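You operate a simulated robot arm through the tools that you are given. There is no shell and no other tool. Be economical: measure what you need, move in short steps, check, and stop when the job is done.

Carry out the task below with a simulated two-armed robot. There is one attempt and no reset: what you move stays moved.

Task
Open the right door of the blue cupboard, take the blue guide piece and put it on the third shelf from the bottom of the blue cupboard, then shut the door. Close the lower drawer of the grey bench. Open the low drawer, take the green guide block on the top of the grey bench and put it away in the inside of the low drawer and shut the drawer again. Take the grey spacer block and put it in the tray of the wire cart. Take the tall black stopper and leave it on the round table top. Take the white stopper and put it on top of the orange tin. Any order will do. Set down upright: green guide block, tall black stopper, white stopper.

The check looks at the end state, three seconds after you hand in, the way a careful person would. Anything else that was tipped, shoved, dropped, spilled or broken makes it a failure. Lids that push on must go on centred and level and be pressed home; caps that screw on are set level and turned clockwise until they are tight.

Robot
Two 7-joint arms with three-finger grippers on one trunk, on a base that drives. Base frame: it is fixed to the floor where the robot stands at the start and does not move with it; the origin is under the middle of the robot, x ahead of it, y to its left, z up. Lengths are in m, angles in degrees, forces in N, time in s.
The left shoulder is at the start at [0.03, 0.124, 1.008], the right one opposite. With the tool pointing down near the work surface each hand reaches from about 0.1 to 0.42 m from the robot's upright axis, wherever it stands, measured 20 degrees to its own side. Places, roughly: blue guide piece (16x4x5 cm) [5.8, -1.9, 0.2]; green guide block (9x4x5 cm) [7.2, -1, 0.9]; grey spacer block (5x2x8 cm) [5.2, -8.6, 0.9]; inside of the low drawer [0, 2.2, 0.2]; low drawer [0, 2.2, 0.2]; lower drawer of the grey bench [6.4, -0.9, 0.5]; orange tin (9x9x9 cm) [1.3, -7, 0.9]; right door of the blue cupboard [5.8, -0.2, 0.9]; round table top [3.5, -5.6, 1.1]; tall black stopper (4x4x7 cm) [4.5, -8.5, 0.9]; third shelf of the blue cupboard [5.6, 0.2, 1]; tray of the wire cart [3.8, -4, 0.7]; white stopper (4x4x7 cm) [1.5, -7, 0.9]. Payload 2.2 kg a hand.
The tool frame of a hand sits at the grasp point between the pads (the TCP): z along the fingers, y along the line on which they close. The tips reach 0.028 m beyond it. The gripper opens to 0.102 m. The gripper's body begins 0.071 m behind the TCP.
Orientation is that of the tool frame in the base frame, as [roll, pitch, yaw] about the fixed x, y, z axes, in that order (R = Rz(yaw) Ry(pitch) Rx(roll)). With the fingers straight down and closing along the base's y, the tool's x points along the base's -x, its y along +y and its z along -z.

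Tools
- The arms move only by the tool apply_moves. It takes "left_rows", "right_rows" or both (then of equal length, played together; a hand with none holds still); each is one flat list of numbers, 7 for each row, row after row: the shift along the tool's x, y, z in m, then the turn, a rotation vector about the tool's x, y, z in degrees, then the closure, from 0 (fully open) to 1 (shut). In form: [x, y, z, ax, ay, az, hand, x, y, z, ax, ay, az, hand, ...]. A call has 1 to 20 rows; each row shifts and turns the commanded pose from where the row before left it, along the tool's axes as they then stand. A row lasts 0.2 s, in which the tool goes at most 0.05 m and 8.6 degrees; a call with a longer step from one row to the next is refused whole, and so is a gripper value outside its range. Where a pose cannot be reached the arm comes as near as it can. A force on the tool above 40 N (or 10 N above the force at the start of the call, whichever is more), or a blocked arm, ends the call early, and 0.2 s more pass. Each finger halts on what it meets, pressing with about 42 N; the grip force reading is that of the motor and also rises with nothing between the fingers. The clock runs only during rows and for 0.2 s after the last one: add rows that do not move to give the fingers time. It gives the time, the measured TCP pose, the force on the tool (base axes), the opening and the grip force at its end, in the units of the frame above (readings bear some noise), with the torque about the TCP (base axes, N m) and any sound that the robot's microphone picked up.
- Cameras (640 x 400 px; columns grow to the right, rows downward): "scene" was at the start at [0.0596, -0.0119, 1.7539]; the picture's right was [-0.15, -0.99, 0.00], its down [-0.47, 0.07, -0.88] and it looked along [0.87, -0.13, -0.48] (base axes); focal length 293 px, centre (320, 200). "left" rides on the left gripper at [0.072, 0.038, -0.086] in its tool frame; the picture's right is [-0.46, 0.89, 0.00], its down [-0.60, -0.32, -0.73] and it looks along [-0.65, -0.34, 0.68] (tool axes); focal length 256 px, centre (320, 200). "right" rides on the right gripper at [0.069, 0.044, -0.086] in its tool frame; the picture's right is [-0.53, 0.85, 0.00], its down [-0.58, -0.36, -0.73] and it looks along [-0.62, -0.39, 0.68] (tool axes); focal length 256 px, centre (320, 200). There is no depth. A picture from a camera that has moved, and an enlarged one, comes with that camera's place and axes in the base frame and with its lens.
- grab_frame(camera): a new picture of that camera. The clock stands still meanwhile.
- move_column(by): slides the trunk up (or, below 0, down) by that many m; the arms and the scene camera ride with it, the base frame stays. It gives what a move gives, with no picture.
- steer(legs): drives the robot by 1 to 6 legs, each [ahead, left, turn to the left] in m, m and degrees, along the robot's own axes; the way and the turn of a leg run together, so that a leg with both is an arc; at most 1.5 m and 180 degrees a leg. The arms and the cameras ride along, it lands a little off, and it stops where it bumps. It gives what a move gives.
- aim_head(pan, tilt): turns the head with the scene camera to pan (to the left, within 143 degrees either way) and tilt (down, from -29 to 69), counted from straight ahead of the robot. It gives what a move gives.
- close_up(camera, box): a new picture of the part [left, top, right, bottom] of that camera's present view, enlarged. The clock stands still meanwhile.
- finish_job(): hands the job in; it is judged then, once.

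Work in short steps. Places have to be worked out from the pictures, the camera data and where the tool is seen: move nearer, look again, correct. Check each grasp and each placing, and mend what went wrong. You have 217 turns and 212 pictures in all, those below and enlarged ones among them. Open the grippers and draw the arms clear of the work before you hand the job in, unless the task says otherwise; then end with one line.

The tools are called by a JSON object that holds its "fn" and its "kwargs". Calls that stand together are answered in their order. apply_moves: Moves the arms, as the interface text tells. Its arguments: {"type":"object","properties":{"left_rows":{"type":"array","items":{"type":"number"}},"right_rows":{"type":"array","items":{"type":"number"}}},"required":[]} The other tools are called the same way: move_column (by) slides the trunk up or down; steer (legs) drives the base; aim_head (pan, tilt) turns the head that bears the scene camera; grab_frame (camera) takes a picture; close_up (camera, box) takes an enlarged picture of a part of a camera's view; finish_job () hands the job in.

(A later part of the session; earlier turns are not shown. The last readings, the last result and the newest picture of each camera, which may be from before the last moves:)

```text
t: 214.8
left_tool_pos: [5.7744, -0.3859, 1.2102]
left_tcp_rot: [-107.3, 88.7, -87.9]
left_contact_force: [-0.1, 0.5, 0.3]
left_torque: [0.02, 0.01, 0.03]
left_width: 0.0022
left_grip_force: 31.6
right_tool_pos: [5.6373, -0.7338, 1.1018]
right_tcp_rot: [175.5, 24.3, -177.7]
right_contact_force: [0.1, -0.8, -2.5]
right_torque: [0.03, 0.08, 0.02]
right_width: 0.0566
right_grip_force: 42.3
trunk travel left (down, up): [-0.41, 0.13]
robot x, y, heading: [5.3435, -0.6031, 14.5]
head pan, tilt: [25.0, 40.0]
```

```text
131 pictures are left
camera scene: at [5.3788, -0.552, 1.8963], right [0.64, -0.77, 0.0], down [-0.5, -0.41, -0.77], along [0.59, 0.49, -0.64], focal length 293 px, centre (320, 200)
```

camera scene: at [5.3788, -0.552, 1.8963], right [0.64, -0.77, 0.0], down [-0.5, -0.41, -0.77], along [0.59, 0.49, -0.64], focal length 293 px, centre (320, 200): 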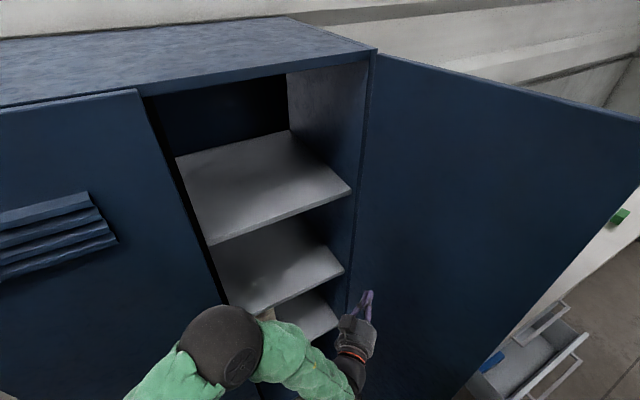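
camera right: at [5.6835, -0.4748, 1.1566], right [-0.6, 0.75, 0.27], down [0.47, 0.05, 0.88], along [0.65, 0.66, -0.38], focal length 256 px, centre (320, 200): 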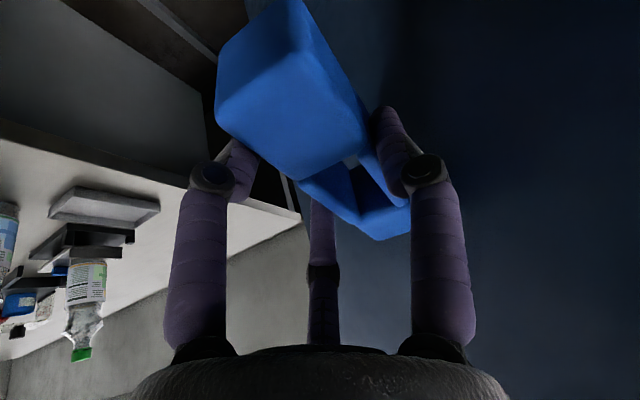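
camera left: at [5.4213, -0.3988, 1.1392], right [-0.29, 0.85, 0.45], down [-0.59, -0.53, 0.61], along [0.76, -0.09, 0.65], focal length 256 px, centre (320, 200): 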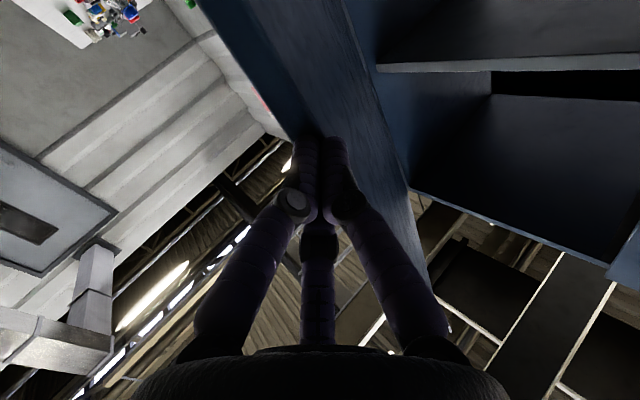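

The door is wide open and free. The third shelf from the bottom is at z≈0.98 with ample headroom. I step away, face the cupboard, retract the left hand, and set the right hand.

{"fn": "steer", "kwargs": {"legs": [[-0.1, 0.07, 0], [-0.13, -0.18, 0], [0, 0, 56]]}}

{"fn": "apply_moves", "kwargs": {"left_rows": [0, 0, -0.04, 0, 8, 0, 0.5, -0.02, 0, -0.04, 0, 8, 0, 0, -0.02, 0, -0.03, 0, 8, 0, 0, -0.02, 0, -0.03, 0, 8, 0, 0, 0, 0, -0.03, 0, 8, 0, 0, 0, 0, -0.03, 0, 8, 0, 0, 0, 0, 0, 0, 8, 0, 0, 0, 0, 0, 0, 8, 0, 0, 0, 0, 0, 0, 8, 0, 0], "right_rows": [-0.03, 0, 0.008, 0, 3, 0, 1, -0.03, 0, 0.008, 0, 3, 0, 1, -0.03, 0, 0.008, 0, 3, 0, 1, -0.03, 0, 0.008, 0, 0, 0, 1, -0.03, 0, 0.008, 0, 0, 0, 1, -0.03, 0, 0.008, 0, 0, 0, 1, -0.03, 0, 0.008, 0, 0, 0, 1, 0, 0, 0, 0, 0, 0, 1, 0, 0, 0, 0, 0, 0, 1]}}

{"fn": "aim_head", "kwargs": {"pan": -10, "tilt": 35}}

{"fn": "grab_frame", "kwargs": {"camera": "scene"}}

{"fn": "grab_frame", "kwargs": {"camera": "right"}}

```text
t: 219.9
left_tool_pos: [5.2155, -0.2861, 1.2116]
left_tcp_rot: [-105.8, 88.7, -30.7]
left_contact_force: [-0.4, 0.1, -0.1]
left_torque: [-0.01, 0.0, 0.03]
left_width: 0.0022
left_grip_force: 31.3
right_tool_pos: [5.4256, -0.5941, 1.102]
right_tcp_rot: [175.7, 24.2, -121.9]
right_contact_force: [0.2, -0.2, -1.9]
right_torque: [-0.04, 0.0, 0.03]
right_width: 0.0565
right_grip_force: 41.7
trunk travel left (down, up): [-0.41, 0.13]
robot x, y, heading: [5.1508, -0.7674, 70.5]
head pan, tilt: [25.0, 40.0]
```

```text
t: 221.9
left_tool_pos: [5.1691, -0.4463, 1.3296]
left_tcp_rot: [-178.6, 17.5, -104.4]
left_contact_force: [0.6, 0.2, 1.0]
left_torque: [-0.05, 0.01, 0.03]
left_width: 0.1019
left_grip_force: 0.0
right_tool_pos: [5.536, -0.4082, 1.1116]
right_tcp_rot: [175.8, 15.1, -121.1]
right_contact_force: [0.1, -0.5, -2.8]
right_torque: [-0.07, 0.02, -0.01]
right_width: 0.0566
right_grip_force: 42.0
trunk travel left (down, up): [-0.41, 0.13]
robot x, y, heading: [5.148, -0.764, 70.3]
head pan, tilt: [25.0, 40.0]
```

```text
t: 222.9
left_tool_pos: [5.1683, -0.4469, 1.3295]
left_tcp_rot: [-178.7, 17.7, -104.5]
left_contact_force: [0.0, -0.6, -0.7]
left_torque: [-0.03, 0.0, -0.04]
left_width: 0.1017
left_grip_force: 0.1
right_tool_pos: [5.5353, -0.4088, 1.1116]
right_tcp_rot: [175.9, 15.2, -121.2]
right_contact_force: [0.3, 1.1, -1.3]
right_torque: [-0.07, 0.05, -0.02]
right_width: 0.0566
right_grip_force: 42.2
trunk travel left (down, up): [-0.41, 0.13]
robot x, y, heading: [5.1447, -0.7629, 70.5]
head pan, tilt: [-10.0, 35.0]
```

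```text
130 pictures are left
camera scene: at [5.1818, -0.7132, 1.9038], right [0.87, -0.49, 0.0], down [-0.28, -0.5, -0.82], along [0.4, 0.71, -0.57], focal length 293 px, centre (320, 200)
```

scene: 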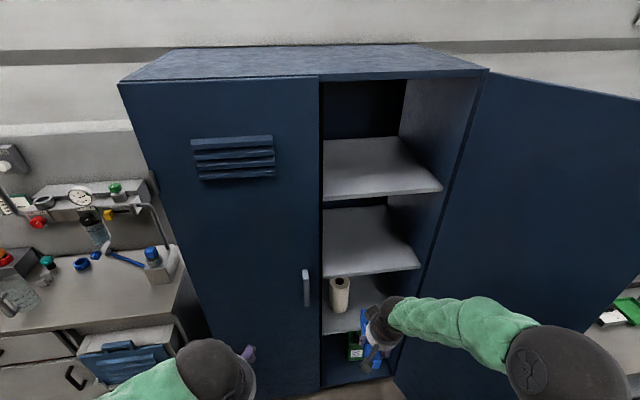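

```text
129 pictures are left
camera right: at [5.4566, -0.4657, 1.1788], right [-0.46, 0.86, 0.2], down [0.55, 0.1, 0.83], along [0.7, 0.49, -0.52], focal length 256 px, centre (320, 200)
```

right: 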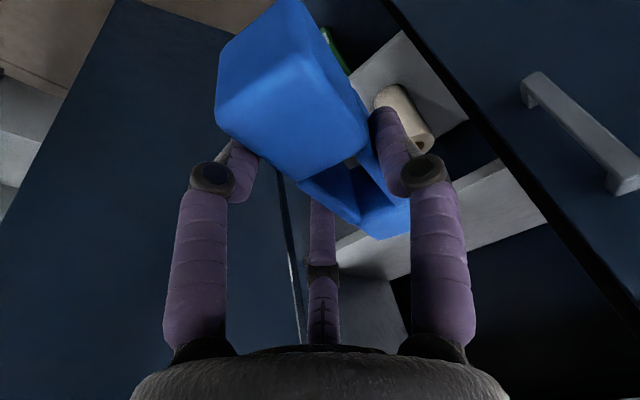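

Third shelf z≈0.985; bar bottom is at ≈1.05. Retract the left hand a bit, shift right 0.12 and advance 0.25, then check.

{"fn": "apply_moves", "kwargs": {"left_rows": [0.038, 0, -0.012, 0, 0, 0, 0, 0.038, 0, -0.012, 0, 0, 0, 0, 0.038, 0, -0.012, 0, 0, 0, 0]}}

{"fn": "steer", "kwargs": {"legs": [[0, -0.124, 0], [0.25, 0, 0]]}}

{"fn": "grab_frame", "kwargs": {"camera": "scene"}}

{"fn": "grab_frame", "kwargs": {"camera": "right"}}

```text
t: 223.7
left_tool_pos: [5.1377, -0.5618, 1.3305]
left_tcp_rot: [-178.7, 17.7, -104.4]
left_contact_force: [0.7, 0.8, 0.2]
left_torque: [0.03, -0.05, -0.04]
left_width: 0.1019
left_grip_force: 0.0
right_tool_pos: [5.5344, -0.4076, 1.1118]
right_tcp_rot: [175.8, 15.2, -121.2]
right_contact_force: [-0.7, 0.3, -1.7]
right_torque: [-0.06, 0.01, 0.02]
right_width: 0.0565
right_grip_force: 41.8
trunk travel left (down, up): [-0.41, 0.13]
robot x, y, heading: [5.1487, -0.7633, 70.4]
head pan, tilt: [-10.0, 35.0]
```

```text
t: 226.3
left_tool_pos: [5.3376, -0.3698, 1.3315]
left_tcp_rot: [-178.6, 17.6, -104.2]
left_contact_force: [-0.5, -0.5, 0.1]
left_torque: [-0.02, -0.02, 0.0]
left_width: 0.1021
left_grip_force: 0.0
right_tool_pos: [5.7321, -0.2134, 1.1128]
right_tcp_rot: [175.9, 15.2, -120.9]
right_contact_force: [-0.6, 0.9, -2.0]
right_torque: [-0.06, -0.02, 0.01]
right_width: 0.0563
right_grip_force: 42.4
trunk travel left (down, up): [-0.41, 0.13]
robot x, y, heading: [5.3481, -0.5723, 70.7]
head pan, tilt: [-10.0, 35.0]
```

```text
128 pictures are left
camera scene: at [5.3818, -0.5206, 1.9038], right [0.87, -0.49, 0.0], down [-0.28, -0.5, -0.82], along [0.4, 0.71, -0.57], focal length 293 px, centre (320, 200)
```

scene: 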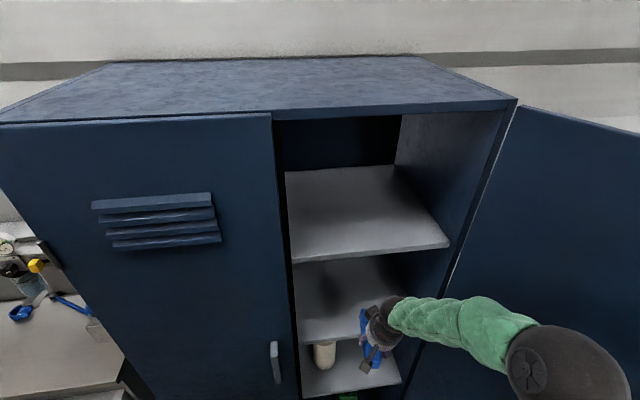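

```text
127 pictures are left
camera right: at [5.6549, -0.2715, 1.1787], right [-0.47, 0.86, 0.2], down [0.55, 0.11, 0.83], along [0.69, 0.5, -0.52], focal length 256 px, centre (320, 200)
```

right: 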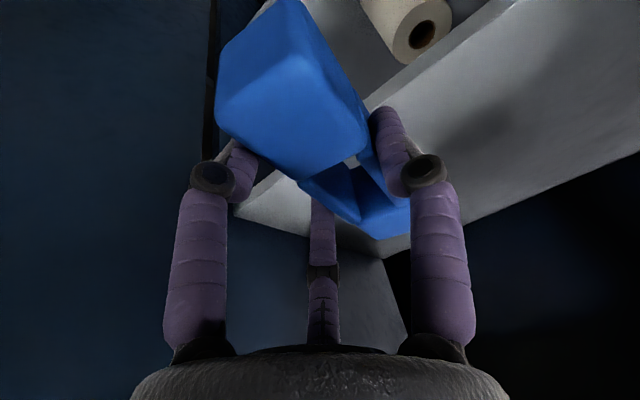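

Lower 5 cm, then advance 0.14.

{"fn": "apply_moves", "kwargs": {"right_rows": [0.0065, 0, 0.024, 0, 0, 0, 1, 0.0065, 0, 0.024, 0, 0, 0, 1, 0, 0, 0, 0, 0, 0, 1]}}

{"fn": "steer", "kwargs": {"legs": [[0.14, 0, 0]]}}

{"fn": "grab_frame", "kwargs": {"camera": "scene"}}

{"fn": "grab_frame", "kwargs": {"camera": "right"}}

```text
t: 227.2
left_tool_pos: [5.3362, -0.3702, 1.3314]
left_tcp_rot: [-178.7, 17.7, -104.1]
left_contact_force: [-0.4, 0.2, -0.4]
left_torque: [0.02, -0.02, 0.01]
left_width: 0.1022
left_grip_force: 0.1
right_tool_pos: [5.7284, -0.2132, 1.0629]
right_tcp_rot: [175.9, 15.2, -120.9]
right_contact_force: [0.1, -0.3, -2.7]
right_torque: [-0.08, 0.01, -0.03]
right_width: 0.0566
right_grip_force: 42.0
trunk travel left (down, up): [-0.41, 0.13]
robot x, y, heading: [5.3476, -0.5726, 70.6]
head pan, tilt: [-10.0, 35.0]
```

```text
t: 228.5
left_tool_pos: [5.3839, -0.2383, 1.3304]
left_tcp_rot: [-178.7, 17.6, -104.2]
left_contact_force: [0.0, 0.6, -0.3]
left_torque: [-0.03, -0.04, -0.03]
left_width: 0.102
left_grip_force: 0.1
right_tool_pos: [5.7755, -0.0802, 1.0622]
right_tcp_rot: [175.9, 15.2, -120.9]
right_contact_force: [0.4, 0.2, -1.8]
right_torque: [-0.08, 0.02, -0.03]
right_width: 0.0567
right_grip_force: 42.0
trunk travel left (down, up): [-0.41, 0.13]
robot x, y, heading: [5.3965, -0.4396, 70.5]
head pan, tilt: [-10.0, 35.0]
```

```text
126 pictures are left
camera scene: at [5.4282, -0.3888, 1.9038], right [0.87, -0.49, 0.0], down [-0.28, -0.5, -0.82], along [0.4, 0.71, -0.57], focal length 293 px, centre (320, 200)
```

scene: 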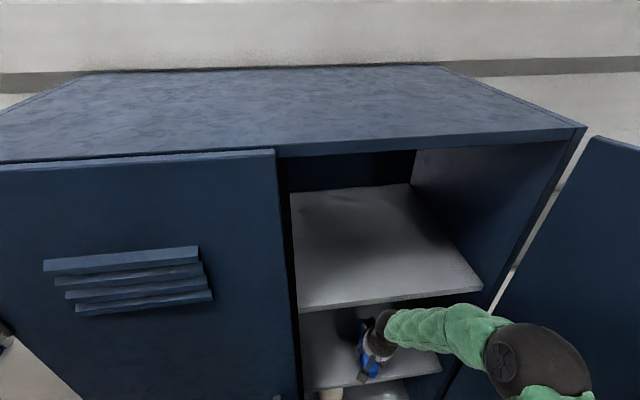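

```text
125 pictures are left
camera right: at [5.6983, -0.1388, 1.1292], right [-0.47, 0.86, 0.2], down [0.55, 0.11, 0.83], along [0.69, 0.5, -0.52], focal length 256 px, centre (320, 200)
```

right: 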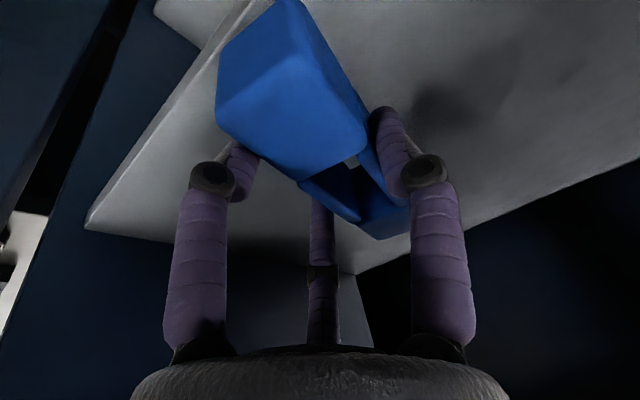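

Bar is over the shelf. Advance 4 cm more and lower until light contact.

{"fn": "steer", "kwargs": {"legs": [[0.04, 0, 0]]}}

{"fn": "apply_moves", "kwargs": {"right_rows": [0.0013, 0, 0.0048, 0, 0, 0, 1, 0.0013, 0, 0.0048, 0, 0, 0, 1, 0.0007, 0, 0.0025, 0, 0, 0, 1, 0, 0, 0, 0, 0, 0, 1]}}

```text
t: 229.5
left_tool_pos: [5.3955, -0.2061, 1.3314]
left_tcp_rot: [-178.7, 17.8, -104.3]
left_contact_force: [-0.8, 0.1, 0.5]
left_torque: [0.0, 0.01, -0.01]
left_width: 0.1021
left_grip_force: 0.0
right_tool_pos: [5.7775, -0.0646, 1.0507]
right_tcp_rot: [175.9, 13.2, -120.6]
right_contact_force: [0.8, 0.9, -2.8]
right_torque: [-0.03, 0.02, -0.02]
right_width: 0.0565
right_grip_force: 41.8
trunk travel left (down, up): [-0.41, 0.13]
robot x, y, heading: [5.4076, -0.4074, 70.4]
head pan, tilt: [-10.0, 35.0]
stopped in leg 1: the robot was blocked; the commanded pose is now the measured one
```

```text
t: 230.5
left_tool_pos: [5.3946, -0.2043, 1.3318]
left_tcp_rot: [-178.7, 17.7, -104.3]
left_contact_force: [-0.6, -0.8, 0.0]
left_torque: [0.02, -0.03, -0.03]
left_width: 0.1018
left_grip_force: 0.1
right_tool_pos: [5.7803, -0.0578, 1.0422]
right_tcp_rot: [175.9, 13.9, -120.7]
right_contact_force: [1.3, 1.1, 35.8]
right_torque: [-0.09, -0.43, 0.22]
right_width: 0.0569
right_grip_force: 41.7
trunk travel left (down, up): [-0.41, 0.13]
robot x, y, heading: [5.4065, -0.4099, 70.5]
head pan, tilt: [-10.0, 35.0]
```

Bar is pressed on the shelf. Ease up 3 mm and open the hand.

{"fn": "apply_moves", "kwargs": {"right_rows": [-0.0008, 0, -0.003, 0, 0, 0, 1, 0, 0, 0, 0, 0, 0, 0.7, 0, 0, 0, 0, 0, 0, 0.4, 0, 0, 0, 0, 0, 0, 0.2, 0, 0, 0, 0, 0, 0, 0, 0, 0, 0, 0, 0, 0, 0]}}

{"fn": "grab_frame", "kwargs": {"camera": "right"}}

```text
t: 231.9
left_tool_pos: [5.3949, -0.2038, 1.3319]
left_tcp_rot: [-178.7, 17.7, -104.3]
left_contact_force: [-0.4, -0.7, -0.3]
left_torque: [0.01, 0.03, 0.01]
left_width: 0.1019
left_grip_force: 0.1
right_tool_pos: [5.7784, -0.0596, 1.0436]
right_tcp_rot: [175.9, 13.5, -120.6]
right_contact_force: [-0.2, 0.4, -0.2]
right_torque: [-0.02, -0.02, -0.02]
right_width: 0.1022
right_grip_force: 0.1
trunk travel left (down, up): [-0.41, 0.13]
robot x, y, heading: [5.4086, -0.41, 70.4]
head pan, tilt: [-10.0, 35.0]
```

```text
124 pictures are left
camera right: at [5.7024, -0.1167, 1.1116], right [-0.47, 0.86, 0.18], down [0.56, 0.13, 0.82], along [0.68, 0.48, -0.55], focal length 256 px, centre (320, 200)
```

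right: 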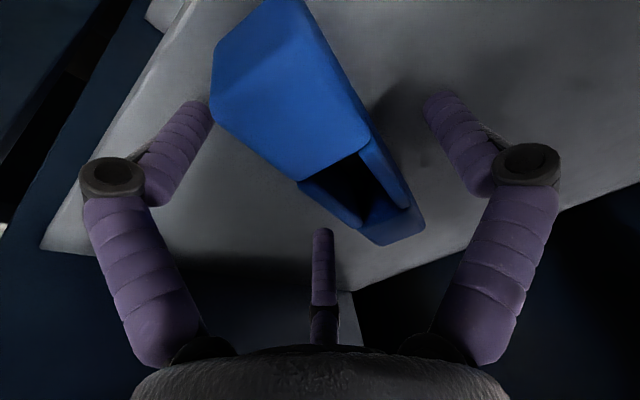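

{"fn": "apply_moves", "kwargs": {"right_rows": [-0.006, 0, -0.024, 0, 0, 0, 0, -0.006, 0, -0.024, 0, 0, 0, 0, 0, 0, 0, 0, 0, 0, 0]}}

{"fn": "steer", "kwargs": {"legs": [[-0.3, 0, 0]]}}

{"fn": "grab_frame", "kwargs": {"camera": "scene"}}

{"fn": "grab_frame", "kwargs": {"camera": "right"}}

```text
t: 232.9
left_tool_pos: [5.3972, -0.2082, 1.3346]
left_tcp_rot: [-178.8, 17.8, -104.6]
left_contact_force: [0.5, -0.1, 0.6]
left_torque: [-0.02, 0.01, 0.01]
left_width: 0.1016
left_grip_force: 0.0
right_tool_pos: [5.763, -0.0887, 1.0697]
right_tcp_rot: [175.8, 9.5, -119.9]
right_contact_force: [-0.2, 0.2, 0.0]
right_torque: [0.04, 0.01, 0.05]
right_width: 0.1022
right_grip_force: 0.0
trunk travel left (down, up): [-0.41, 0.13]
robot x, y, heading: [5.4081, -0.4055, 70.4]
head pan, tilt: [-10.0, 35.0]
stopped in row 3 (right hand): the arm was blocked; the commanded pose is now the measured one
```

```text
t: 233.6
left_tool_pos: [5.3952, -0.206, 1.3319]
left_tcp_rot: [-178.7, 17.7, -104.5]
left_contact_force: [0.4, -0.5, 0.6]
left_torque: [-0.01, -0.01, 0.0]
left_width: 0.1018
left_grip_force: 0.0
right_tool_pos: [5.7601, -0.0874, 1.0668]
right_tcp_rot: [175.9, 9.4, -119.6]
right_contact_force: [0.0, 0.4, 0.2]
right_torque: [0.05, -0.02, -0.01]
right_width: 0.102
right_grip_force: 0.1
trunk travel left (down, up): [-0.41, 0.13]
robot x, y, heading: [5.4074, -0.408, 70.3]
head pan, tilt: [-10.0, 35.0]
stopped in leg 1: the robot was blocked; the commanded pose is now the measured one
```

```text
123 pictures are left
camera scene: at [5.4394, -0.3587, 1.904], right [0.87, -0.49, 0.0], down [-0.28, -0.5, -0.82], along [0.41, 0.71, -0.57], focal length 293 px, centre (320, 200)
```

scene: 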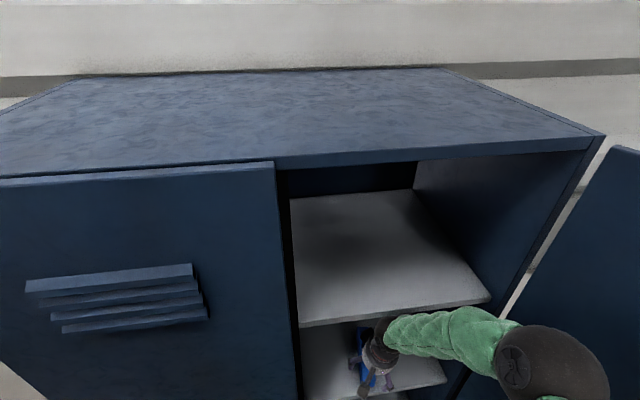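

```text
122 pictures are left
camera right: at [5.6875, -0.1402, 1.1428], right [-0.48, 0.87, 0.15], down [0.59, 0.19, 0.79], along [0.66, 0.46, -0.6], focal length 256 px, centre (320, 200)
```

right: 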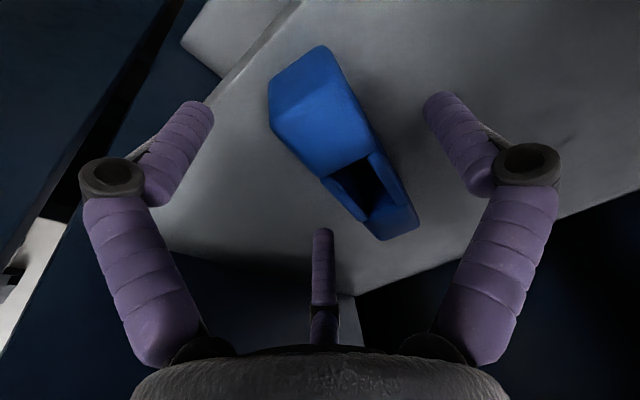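

The forearm touches the shelf above; ease down 8 mm and reverse gently.

{"fn": "apply_moves", "kwargs": {"right_rows": [0.001, 0, 0.008, 0, 0, 0, 0]}}

{"fn": "steer", "kwargs": {"legs": [[-0.05, 0, 0]]}}

{"fn": "steer", "kwargs": {"legs": [[-0.28, 0, 0]]}}

{"fn": "grab_frame", "kwargs": {"camera": "scene"}}

```text
t: 233.9
left_tool_pos: [5.3962, -0.2044, 1.3307]
left_tcp_rot: [-178.7, 17.6, -104.6]
left_contact_force: [-0.1, 1.1, 0.2]
left_torque: [-0.04, 0.0, -0.04]
left_width: 0.1018
left_grip_force: 0.1
right_tool_pos: [5.7601, -0.0843, 1.0584]
right_tcp_rot: [175.9, 9.5, -119.7]
right_contact_force: [0.4, 0.3, 0.4]
right_torque: [0.0, 0.02, 0.0]
right_width: 0.1022
right_grip_force: 0.0
trunk travel left (down, up): [-0.41, 0.13]
robot x, y, heading: [5.4055, -0.4085, 70.5]
head pan, tilt: [-10.0, 35.0]
```

```text
t: 234.9
left_tool_pos: [5.3787, -0.2523, 1.3303]
left_tcp_rot: [-178.8, 17.7, -104.5]
left_contact_force: [0.7, -0.6, -0.2]
left_torque: [0.06, -0.01, 0.03]
left_width: 0.1019
left_grip_force: 0.1
right_tool_pos: [5.744, -0.1309, 1.0595]
right_tcp_rot: [175.8, 9.5, -119.7]
right_contact_force: [-0.2, -0.5, 0.3]
right_torque: [0.03, 0.0, 0.02]
right_width: 0.102
right_grip_force: 0.0
trunk travel left (down, up): [-0.41, 0.13]
robot x, y, heading: [5.3898, -0.4561, 70.3]
head pan, tilt: [-10.0, 35.0]
```

```text
t: 236.8
left_tool_pos: [5.2833, -0.5212, 1.3308]
left_tcp_rot: [-178.7, 17.7, -104.5]
left_contact_force: [-0.2, 0.2, 0.2]
left_torque: [0.04, -0.03, 0.06]
left_width: 0.1018
left_grip_force: 0.1
right_tool_pos: [5.6474, -0.4009, 1.0596]
right_tcp_rot: [175.9, 9.5, -119.7]
right_contact_force: [0.4, -0.7, 0.5]
right_torque: [0.03, 0.05, 0.02]
right_width: 0.1019
right_grip_force: 0.1
trunk travel left (down, up): [-0.41, 0.13]
robot x, y, heading: [5.2993, -0.7212, 70.7]
head pan, tilt: [-10.0, 35.0]
```

```text
121 pictures are left
camera scene: at [5.3269, -0.6741, 1.9039], right [0.87, -0.49, 0.0], down [-0.28, -0.5, -0.82], along [0.41, 0.71, -0.57], focal length 293 px, centre (320, 200)
```

scene: 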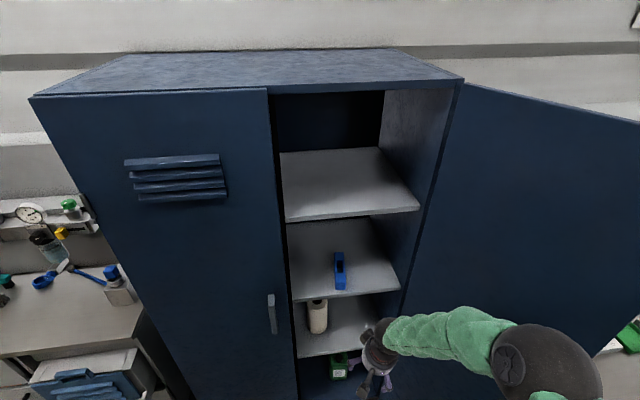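

The blue piece sits fully on the third shelf. Now the door (~115° open, edge near (6.0,−0.67)) must be shut: I'll close the right fist, raise the trunk, and come round the door edge to its outer side.

{"fn": "move_column", "kwargs": {"by": 0.13}}

{"fn": "apply_moves", "kwargs": {"right_rows": [0, 0, 0, 0, 0, 0, 0.5, 0, 0, 0, 0, 0, 0, 1, 0, 0, 0, 0, 0, 0, 1, 0, 0, 0, 0, 0, 0, 1]}}

{"fn": "steer", "kwargs": {"legs": [[-0.15, 0, 0], [0, 0, -26], [0.17, -0.3, 0]]}}

{"fn": "aim_head", "kwargs": {"pan": -20, "tilt": 45}}

{"fn": "grab_frame", "kwargs": {"camera": "scene"}}

```text
t: 238.4
left_tool_pos: [5.283, -0.5209, 1.4605]
left_tcp_rot: [-178.7, 17.7, -104.6]
left_contact_force: [0.0, -0.4, 0.0]
left_torque: [-0.01, -0.02, -0.02]
left_width: 0.1019
left_grip_force: 0.0
right_tool_pos: [5.6489, -0.4017, 1.1889]
right_tcp_rot: [175.9, 9.4, -119.7]
right_contact_force: [-0.4, 0.1, -0.5]
right_torque: [0.01, 0.04, 0.02]
right_width: 0.102
right_grip_force: 0.1
trunk travel left (down, up): [-0.54, 0.0]
robot x, y, heading: [5.297, -0.7226, 70.6]
head pan, tilt: [-10.0, 35.0]
```

```text
t: 239.4
left_tool_pos: [5.2837, -0.5209, 1.4611]
left_tcp_rot: [-178.6, 17.8, -104.5]
left_contact_force: [-0.1, -0.1, 0.0]
left_torque: [0.01, 0.01, -0.03]
left_width: 0.1016
left_grip_force: 0.0
right_tool_pos: [5.6474, -0.4, 1.1896]
right_tcp_rot: [175.9, 9.5, -119.7]
right_contact_force: [-0.4, -0.2, 0.0]
right_torque: [-0.02, -0.05, 0.01]
right_width: 0.002
right_grip_force: 31.4
trunk travel left (down, up): [-0.54, 0.0]
robot x, y, heading: [5.2908, -0.7202, 70.6]
head pan, tilt: [-10.0, 35.0]
```

```text
t: 244.0
left_tool_pos: [5.6545, -0.7741, 1.4611]
left_tcp_rot: [-178.7, 17.6, -130.2]
left_contact_force: [0.1, 0.0, -0.2]
left_torque: [0.01, 0.01, -0.02]
left_width: 0.1021
left_grip_force: 0.0
right_tool_pos: [6.0341, -0.8228, 1.189]
right_tcp_rot: [175.9, 9.4, -145.3]
right_contact_force: [-0.4, -0.8, -0.6]
right_torque: [-0.01, -0.02, -0.01]
right_width: 0.0025
right_grip_force: 32.0
trunk travel left (down, up): [-0.54, 0.0]
robot x, y, heading: [5.5755, -0.9568, 45.0]
head pan, tilt: [-10.0, 35.0]
```

```text
t: 244.7
left_tool_pos: [5.6543, -0.7737, 1.4613]
left_tcp_rot: [-178.7, 17.7, -130.3]
left_contact_force: [-0.8, 0.2, 0.4]
left_torque: [0.01, -0.01, 0.0]
left_width: 0.1017
left_grip_force: 0.0
right_tool_pos: [6.0348, -0.824, 1.1896]
right_tcp_rot: [175.9, 9.5, -145.4]
right_contact_force: [0.1, -0.7, -0.3]
right_torque: [0.01, 0.0, -0.01]
right_width: 0.0021
right_grip_force: 31.9
trunk travel left (down, up): [-0.54, 0.0]
robot x, y, heading: [5.5746, -0.9632, 44.4]
head pan, tilt: [-20.0, 45.0]
```

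```text
120 pictures are left
camera scene: at [5.6283, -0.9462, 2.019], right [0.42, -0.91, 0.0], down [-0.64, -0.29, -0.71], along [0.64, 0.3, -0.71], focal length 293 px, centre (320, 200)
```

scene: 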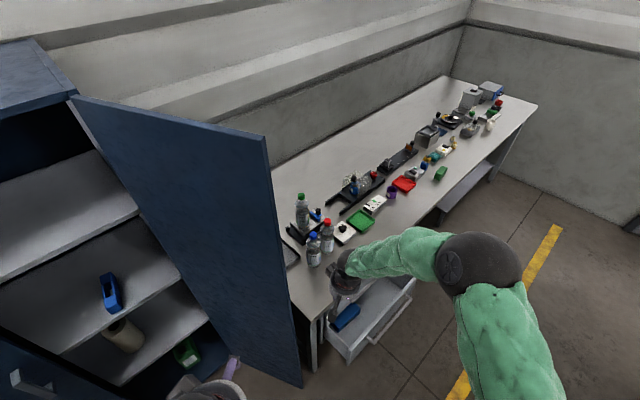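

Hand is at the bench corner, door edge ≈(5.975,−0.68). Move 4 cm east, then 0.19 north behind the door.

{"fn": "steer", "kwargs": {"legs": [[0.028, -0.028, 0], [0.135, 0.135, 0]]}}

{"fn": "grab_frame", "kwargs": {"camera": "scene"}}

```text
t: 246.5
left_tool_pos: [5.6943, -0.6273, 1.4613]
left_tcp_rot: [-178.7, 17.7, -130.3]
left_contact_force: [0.2, 0.6, -0.6]
left_torque: [0.0, -0.02, -0.05]
left_width: 0.1019
left_grip_force: 0.1
right_tool_pos: [6.0739, -0.6803, 1.1872]
right_tcp_rot: [176.9, 8.9, -144.0]
right_contact_force: [-1.1, -2.0, -2.0]
right_torque: [0.16, -0.29, 0.26]
right_width: 0.002
right_grip_force: 31.4
trunk travel left (down, up): [-0.54, 0.0]
robot x, y, heading: [5.6155, -0.8134, 44.7]
head pan, tilt: [-20.0, 45.0]
stopped in leg 2: the force on the tool passed its limit at 121 N (the readings are from after the stop); the commanded pose is now the measured one
```

```text
119 pictures are left
camera scene: at [5.6672, -0.7982, 2.019], right [0.42, -0.91, 0.0], down [-0.64, -0.3, -0.71], along [0.64, 0.29, -0.71], focal length 293 px, centre (320, 200)
```

scene: 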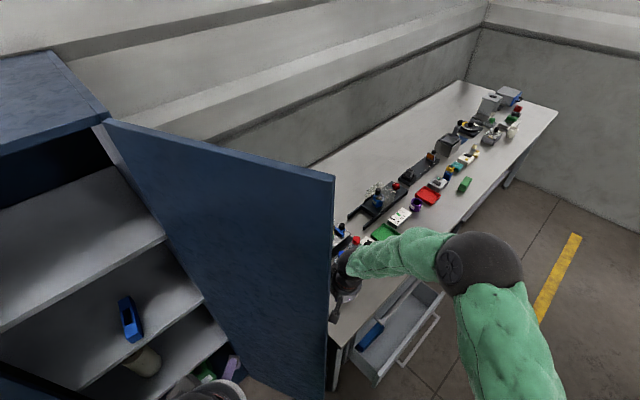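

The camera bracket hit the door edge. Back off, move 7 cm further east, and go in again.

{"fn": "steer", "kwargs": {"legs": [[-0.04, -0.04, 0], [0.05, -0.05, 0], [0.12, 0.12, 0]]}}

{"fn": "grab_frame", "kwargs": {"camera": "scene"}}

{"fn": "grab_frame", "kwargs": {"camera": "right"}}

```text
t: 248.9
left_tool_pos: [5.7705, -0.5956, 1.458]
left_tcp_rot: [-178.7, 17.3, -131.4]
left_contact_force: [1.9, 1.4, -0.2]
left_torque: [-0.13, 0.04, -0.03]
left_width: 0.1022
left_grip_force: 0.0
right_tool_pos: [6.1492, -0.6589, 1.1854]
right_tcp_rot: [177.1, 8.6, -144.9]
right_contact_force: [0.7, 1.4, -0.3]
right_torque: [-0.1, 0.02, -0.02]
right_width: 0.0025
right_grip_force: 31.4
trunk travel left (down, up): [-0.54, 0.0]
robot x, y, heading: [5.6836, -0.7907, 43.6]
head pan, tilt: [-20.0, 45.0]
stopped in leg 3: the robot was blocked; the commanded pose is now the measured one
```

```text
118 pictures are left
camera scene: at [5.7424, -0.7644, 2.0187], right [0.4, -0.92, 0.0], down [-0.65, -0.29, -0.7], along [0.65, 0.28, -0.71], focal length 293 px, centre (320, 200)
```

scene: 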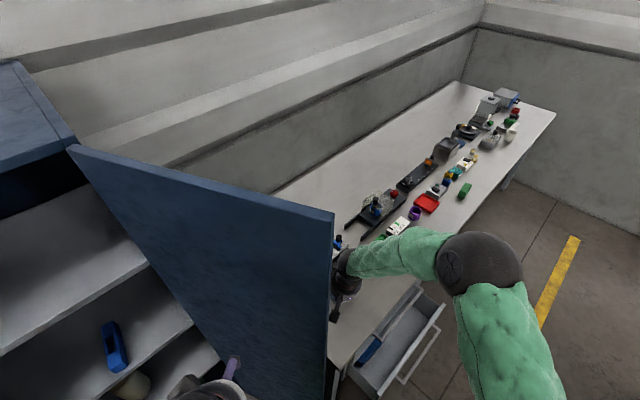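

```text
117 pictures are left
camera right: at [6.0611, -0.6735, 1.2623], right [-0.06, 0.99, 0.12], down [0.61, -0.06, 0.79], along [0.79, 0.12, -0.6], focal length 256 px, centre (320, 200)
```

right: 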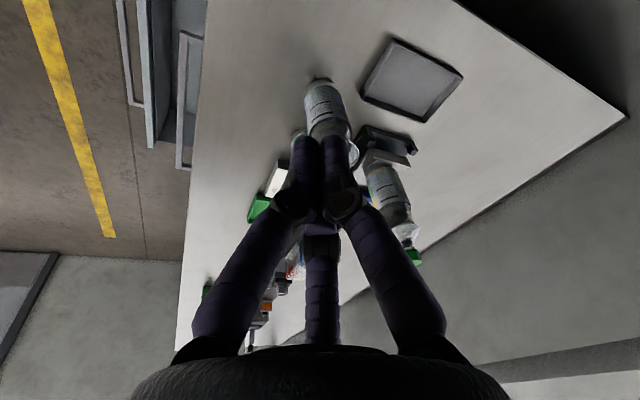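

The base meets the door bottom; use the arm to slip the fist 8 cm left behind the panel, then pull west with the base.

{"fn": "apply_moves", "kwargs": {"right_rows": [0, 0.028, 0, 0, 0, 0, 1, 0, 0.028, 0, 0, 0, 0, 1, 0, 0.028, 0, 0, 0, 0, 1]}}

{"fn": "steer", "kwargs": {"legs": [[-0.06, 0.05, 0]]}}

{"fn": "grab_frame", "kwargs": {"camera": "scene"}}

```text
t: 249.7
left_tool_pos: [5.7632, -0.6032, 1.4621]
left_tcp_rot: [-178.8, 17.8, -131.3]
left_contact_force: [-0.4, -0.2, 0.2]
left_torque: [0.03, -0.01, 0.01]
left_width: 0.102
left_grip_force: 0.1
right_tool_pos: [6.0961, -0.597, 1.1949]
right_tcp_rot: [176.9, 9.0, -145.1]
right_contact_force: [-0.7, -0.6, 0.1]
right_torque: [0.03, 0.0, -0.02]
right_width: 0.0023
right_grip_force: 31.6
trunk travel left (down, up): [-0.54, 0.0]
robot x, y, heading: [5.6834, -0.7881, 43.5]
head pan, tilt: [-20.0, 45.0]
```

```text
t: 250.7
left_tool_pos: [5.6878, -0.6086, 1.4608]
left_tcp_rot: [-178.8, 17.6, -131.4]
left_contact_force: [0.4, -0.5, -0.3]
left_torque: [-0.01, -0.02, 0.01]
left_width: 0.1018
left_grip_force: 0.0
right_tool_pos: [6.0201, -0.6017, 1.1928]
right_tcp_rot: [176.9, 8.9, -145.1]
right_contact_force: [-0.5, 0.6, -0.1]
right_torque: [0.04, -0.01, 0.03]
right_width: 0.002
right_grip_force: 31.3
trunk travel left (down, up): [-0.54, 0.0]
robot x, y, heading: [5.6068, -0.7914, 43.5]
head pan, tilt: [-20.0, 45.0]
```

```text
116 pictures are left
camera scene: at [5.6582, -0.7799, 2.019], right [0.4, -0.92, 0.0], down [-0.65, -0.28, -0.71], along [0.65, 0.28, -0.71], focal length 293 px, centre (320, 200)
```

scene: 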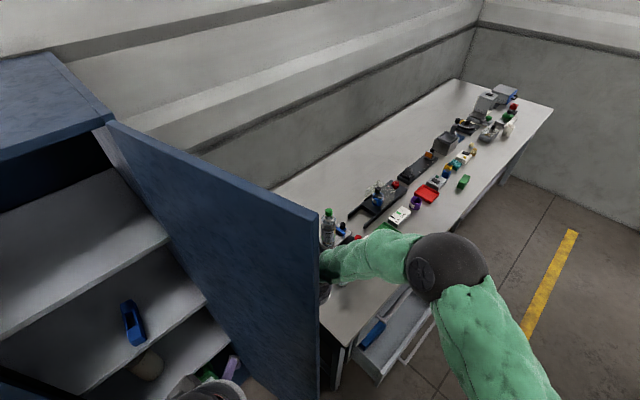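

{"fn": "steer", "kwargs": {"legs": [[-0.075, 0.07, 0], [-0.075, 0.07, 0]]}}

{"fn": "grab_frame", "kwargs": {"camera": "scene"}}

```text
t: 252.6
left_tool_pos: [5.482, -0.6126, 1.4605]
left_tcp_rot: [-178.8, 17.7, -131.4]
left_contact_force: [0.2, -0.1, 0.4]
left_torque: [0.0, -0.03, -0.05]
left_width: 0.1021
left_grip_force: 0.1
right_tool_pos: [5.8146, -0.6062, 1.1941]
right_tcp_rot: [176.9, 8.9, -145.1]
right_contact_force: [-1.0, -0.3, -0.7]
right_torque: [0.03, 0.0, 0.01]
right_width: 0.0022
right_grip_force: 31.9
trunk travel left (down, up): [-0.54, 0.0]
robot x, y, heading: [5.3988, -0.7995, 43.4]
head pan, tilt: [-20.0, 45.0]
```

```text
115 pictures are left
camera scene: at [5.4525, -0.7845, 2.0191], right [0.4, -0.92, 0.0], down [-0.65, -0.28, -0.71], along [0.65, 0.28, -0.71], focal length 293 px, centre (320, 200)
```

scene: 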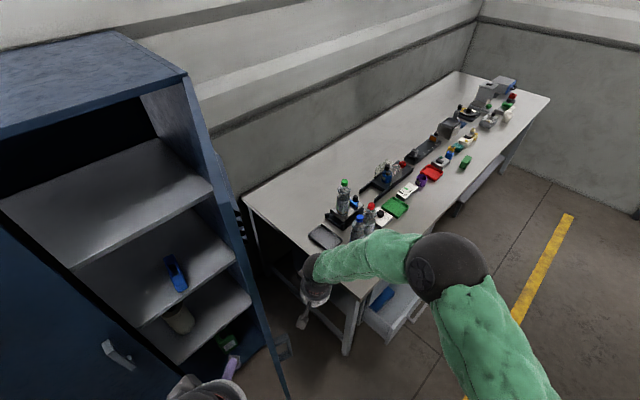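

Everything upright, door ~64°. Sweep left and forward to push it closed.

{"fn": "steer", "kwargs": {"legs": [[-0.014, 0.269, 0]]}}

{"fn": "grab_frame", "kwargs": {"camera": "scene"}}

```text
t: 254.5
left_tool_pos: [5.2904, -0.4314, 1.4604]
left_tcp_rot: [-179.0, 17.7, -131.5]
left_contact_force: [0.3, -0.3, -0.4]
left_torque: [0.04, 0.0, 0.02]
left_width: 0.102
left_grip_force: 0.1
right_tool_pos: [5.6217, -0.4239, 1.1942]
right_tcp_rot: [176.9, 8.9, -145.0]
right_contact_force: [0.2, -0.1, -0.5]
right_torque: [0.02, -0.01, 0.0]
right_width: 0.002
right_grip_force: 31.5
trunk travel left (down, up): [-0.54, 0.0]
robot x, y, heading: [5.2092, -0.6124, 43.3]
head pan, tilt: [-20.0, 45.0]
```

```text
114 pictures are left
camera scene: at [5.2608, -0.6023, 2.019], right [0.4, -0.92, 0.0], down [-0.65, -0.28, -0.71], along [0.65, 0.28, -0.71], focal length 293 px, centre (320, 200)
```

scene: 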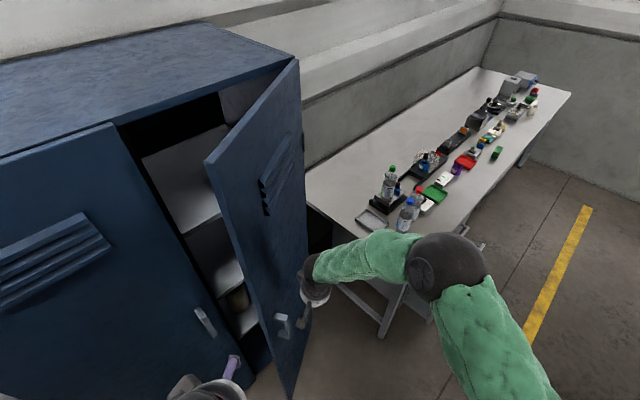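

Turn left to swing the fist and push the door further closed.

{"fn": "steer", "kwargs": {"legs": [[0.0, -0.05, 12], [0.0, -0.05, 12]]}}

{"fn": "grab_frame", "kwargs": {"camera": "scene"}}

```text
t: 256.5
left_tool_pos: [5.2894, -0.4701, 1.4612]
left_tcp_rot: [-178.8, 17.7, -107.5]
left_contact_force: [0.5, 0.1, 0.2]
left_torque: [-0.02, -0.03, 0.03]
left_width: 0.1019
left_grip_force: 0.0
right_tool_pos: [5.5909, -0.3299, 1.1928]
right_tcp_rot: [176.9, 8.9, -121.2]
right_contact_force: [-0.1, -0.3, 0.2]
right_torque: [0.02, -0.01, -0.03]
right_width: 0.0025
right_grip_force: 31.9
trunk travel left (down, up): [-0.54, 0.0]
robot x, y, heading: [5.2916, -0.6702, 67.5]
head pan, tilt: [-20.0, 45.0]
```

```text
113 pictures are left
camera scene: at [5.3326, -0.638, 2.019], right [0.74, -0.68, 0.0], down [-0.48, -0.52, -0.71], along [0.48, 0.52, -0.71], focal length 293 px, centre (320, 200)
```

scene: 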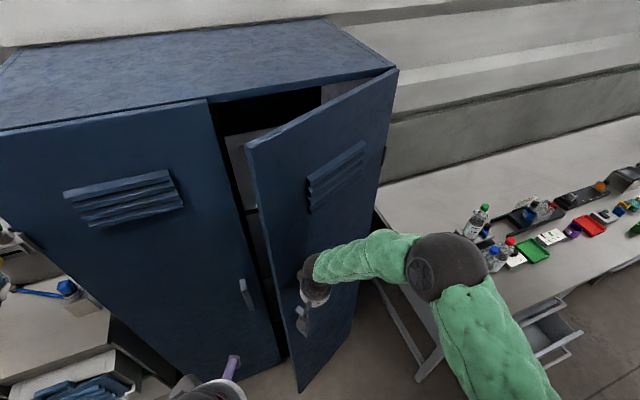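

Push straight ahead to shut the door.

{"fn": "steer", "kwargs": {"legs": [[0.13, 0, 0], [0.05, 0, 0]]}}

{"fn": "grab_frame", "kwargs": {"camera": "scene"}}

```text
t: 258.3
left_tool_pos: [5.353, -0.3144, 1.4606]
left_tcp_rot: [-178.9, 17.8, -107.3]
left_contact_force: [-0.1, 0.1, 0.2]
left_torque: [0.0, -0.01, 0.0]
left_width: 0.1021
left_grip_force: 0.0
right_tool_pos: [5.6495, -0.1828, 1.1906]
right_tcp_rot: [177.5, 7.8, -120.7]
right_contact_force: [-3.9, -11.1, 4.2]
right_torque: [1.28, -0.43, 0.07]
right_width: 0.002
right_grip_force: 31.0
trunk travel left (down, up): [-0.54, 0.0]
robot x, y, heading: [5.3555, -0.5151, 67.5]
head pan, tilt: [-20.0, 45.0]
stopped in leg 2: the force on the tool passed its limit at 179 N (the readings are from after the stop); the commanded pose is now the measured one
```

```text
112 pictures are left
camera scene: at [5.3955, -0.484, 2.0191], right [0.74, -0.67, 0.0], down [-0.48, -0.52, -0.71], along [0.48, 0.52, -0.71], focal length 293 px, centre (320, 200)
```

scene: 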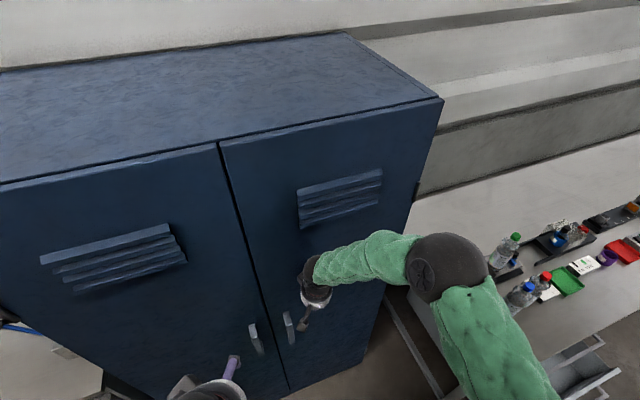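

The door is shut flush. Now back off and move along the aisle toward the grey bench's open drawer, then look.

{"fn": "steer", "kwargs": {"legs": [[-0.5, 0, 0], [0, -0.5, 0]]}}

{"fn": "aim_head", "kwargs": {"pan": -35, "tilt": 45}}

{"fn": "grab_frame", "kwargs": {"camera": "scene"}}

{"fn": "aim_head", "kwargs": {"pan": 35, "tilt": 30}}

{"fn": "grab_frame", "kwargs": {"camera": "scene"}}

```text
t: 263.8
left_tool_pos: [5.6213, -0.9586, 1.4607]
left_tcp_rot: [-179.0, 17.7, -107.2]
left_contact_force: [0.1, 0.0, -0.5]
left_torque: [0.02, -0.02, -0.03]
left_width: 0.1019
left_grip_force: 0.1
right_tool_pos: [5.9194, -0.8243, 1.1916]
right_tcp_rot: [177.4, 7.8, -120.6]
right_contact_force: [0.8, -0.3, 0.2]
right_torque: [0.01, -0.02, -0.01]
right_width: 0.0022
right_grip_force: 31.3
trunk travel left (down, up): [-0.54, 0.0]
robot x, y, heading: [5.6246, -1.1642, 67.9]
head pan, tilt: [-20.0, 45.0]
```

```text
t: 264.5
left_tool_pos: [5.623, -0.9569, 1.4609]
left_tcp_rot: [-179.0, 17.7, -107.2]
left_contact_force: [-0.5, 1.0, -0.8]
left_torque: [-0.01, 0.03, -0.01]
left_width: 0.1021
left_grip_force: 0.1
right_tool_pos: [5.9199, -0.8236, 1.192]
right_tcp_rot: [177.4, 7.8, -120.7]
right_contact_force: [-0.4, -0.4, 0.0]
right_torque: [-0.01, 0.02, -0.02]
right_width: 0.0022
right_grip_force: 31.9
trunk travel left (down, up): [-0.54, 0.0]
robot x, y, heading: [5.6259, -1.1622, 67.8]
head pan, tilt: [-35.0, 45.0]
```

```text
111 pictures are left
camera scene: at [5.6799, -1.1422, 2.019], right [0.54, -0.84, 0.0], down [-0.59, -0.38, -0.71], along [0.59, 0.38, -0.71], focal length 293 px, centre (320, 200)
```

scene: 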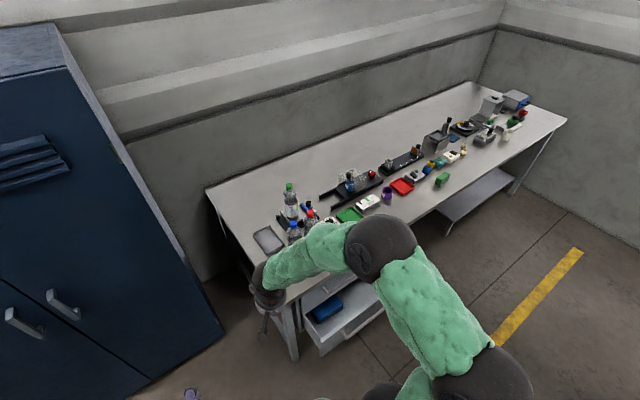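

```text
t: 265.9
left_tool_pos: [5.6224, -0.957, 1.4607]
left_tcp_rot: [-178.9, 17.7, -107.3]
left_contact_force: [0.4, 0.1, -0.3]
left_torque: [-0.01, 0.01, -0.01]
left_width: 0.1019
left_grip_force: 0.1
right_tool_pos: [5.9188, -0.8242, 1.1915]
right_tcp_rot: [177.4, 7.8, -120.7]
right_contact_force: [0.0, 0.7, 0.2]
right_torque: [-0.01, -0.01, -0.02]
right_width: 0.0023
right_grip_force: 31.4
trunk travel left (down, up): [-0.54, 0.0]
robot x, y, heading: [5.6214, -1.1571, 67.9]
head pan, tilt: [35.0, 30.0]
```

```text
110 pictures are left
camera scene: at [5.5914, -1.0979, 2.0416], right [0.98, 0.22, 0.0], down [0.11, -0.49, -0.87], along [-0.19, 0.84, -0.5], focal length 293 px, centre (320, 200)
```

scene: 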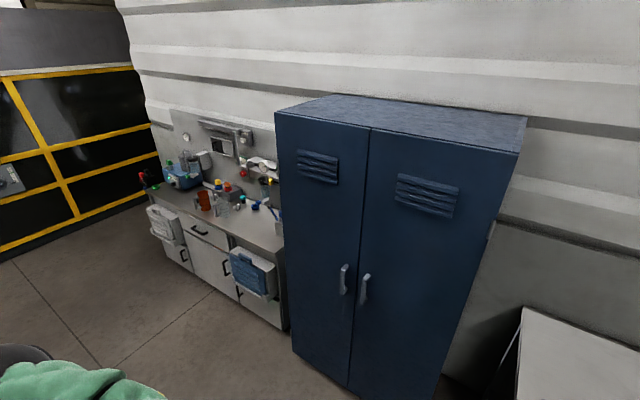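

Cupboard door closed, bench items upright. Drawer front is at v≈0.59 (≈14 cm out), centre u≈1.0. I lower the trunk, retract the fist slightly and line up with the drawer.

{"fn": "steer", "kwargs": {"legs": [[-0.08, 0, 0]]}}

{"fn": "apply_moves", "kwargs": {"right_rows": [0.03, 0, 0, 0, 0, 0, 1, 0.03, 0, 0, 0, 0, 0, 1]}}

{"fn": "move_column", "kwargs": {"by": -0.54}}

{"fn": "steer", "kwargs": {"legs": [[0, -0.38, 0]]}}

{"fn": "aim_head", "kwargs": {"pan": -15, "tilt": 50}}

{"fn": "grab_frame", "kwargs": {"camera": "scene"}}

```text
t: 267.0
left_tool_pos: [5.5915, -1.0334, 1.4607]
left_tcp_rot: [-178.8, 17.7, -107.3]
left_contact_force: [-0.8, -0.2, 0.1]
left_torque: [0.04, -0.03, -0.03]
left_width: 0.1019
left_grip_force: 0.1
right_tool_pos: [5.8893, -0.9, 1.1915]
right_tcp_rot: [177.5, 7.9, -120.6]
right_contact_force: [0.2, -0.2, 0.4]
right_torque: [0.01, -0.02, 0.01]
right_width: 0.0018
right_grip_force: 31.9
trunk travel left (down, up): [-0.54, 0.0]
robot x, y, heading: [5.5932, -1.2357, 67.8]
head pan, tilt: [35.0, 30.0]
```

```text
t: 267.6
left_tool_pos: [5.5904, -1.0344, 1.4622]
left_tcp_rot: [-178.9, 17.9, -107.2]
left_contact_force: [-0.2, -0.7, -0.5]
left_torque: [0.02, -0.04, 0.01]
left_width: 0.1022
left_grip_force: 0.2
right_tool_pos: [5.8578, -0.9521, 1.1827]
right_tcp_rot: [177.3, 8.0, -120.6]
right_contact_force: [0.2, 0.3, 0.2]
right_torque: [0.03, 0.0, -0.01]
right_width: 0.0023
right_grip_force: 31.6
trunk travel left (down, up): [-0.54, 0.0]
robot x, y, heading: [5.5946, -1.2357, 67.7]
head pan, tilt: [35.0, 30.0]
```

```text
refused: -0.54 is not a number from -0.4 to 0.4
```

```text
t: 270.0
left_tool_pos: [5.9414, -1.1759, 1.4618]
left_tcp_rot: [-178.9, 17.7, -107.4]
left_contact_force: [0.1, -0.3, 0.2]
left_torque: [-0.01, 0.02, 0.01]
left_width: 0.102
left_grip_force: 0.0
right_tool_pos: [6.2097, -1.0951, 1.1831]
right_tcp_rot: [177.5, 7.8, -120.7]
right_contact_force: [0.3, 0.2, 0.1]
right_torque: [0.0, 0.02, 0.0]
right_width: 0.002
right_grip_force: 31.1
trunk travel left (down, up): [-0.54, 0.0]
robot x, y, heading: [5.9409, -1.3783, 67.6]
head pan, tilt: [35.0, 30.0]
```

```text
t: 271.2
left_tool_pos: [5.9427, -1.1768, 1.4606]
left_tcp_rot: [-179.0, 17.7, -107.3]
left_contact_force: [0.5, 0.6, -0.5]
left_torque: [0.01, 0.01, -0.03]
left_width: 0.102
left_grip_force: 0.1
right_tool_pos: [6.2094, -1.0948, 1.1819]
right_tcp_rot: [177.5, 7.9, -120.8]
right_contact_force: [-0.5, 0.5, -0.6]
right_torque: [0.0, -0.01, 0.0]
right_width: 0.0021
right_grip_force: 31.5
trunk travel left (down, up): [-0.54, 0.0]
robot x, y, heading: [5.9434, -1.3777, 67.4]
head pan, tilt: [-15.0, 50.0]
```

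```text
109 pictures are left
camera scene: at [5.9775, -1.3437, 2.0121], right [0.79, -0.61, 0.0], down [-0.47, -0.61, -0.64], along [0.39, 0.51, -0.77], focal length 293 px, centre (320, 200)
```

scene: 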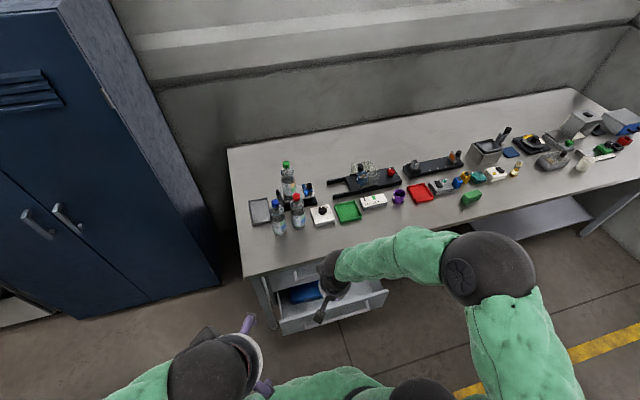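

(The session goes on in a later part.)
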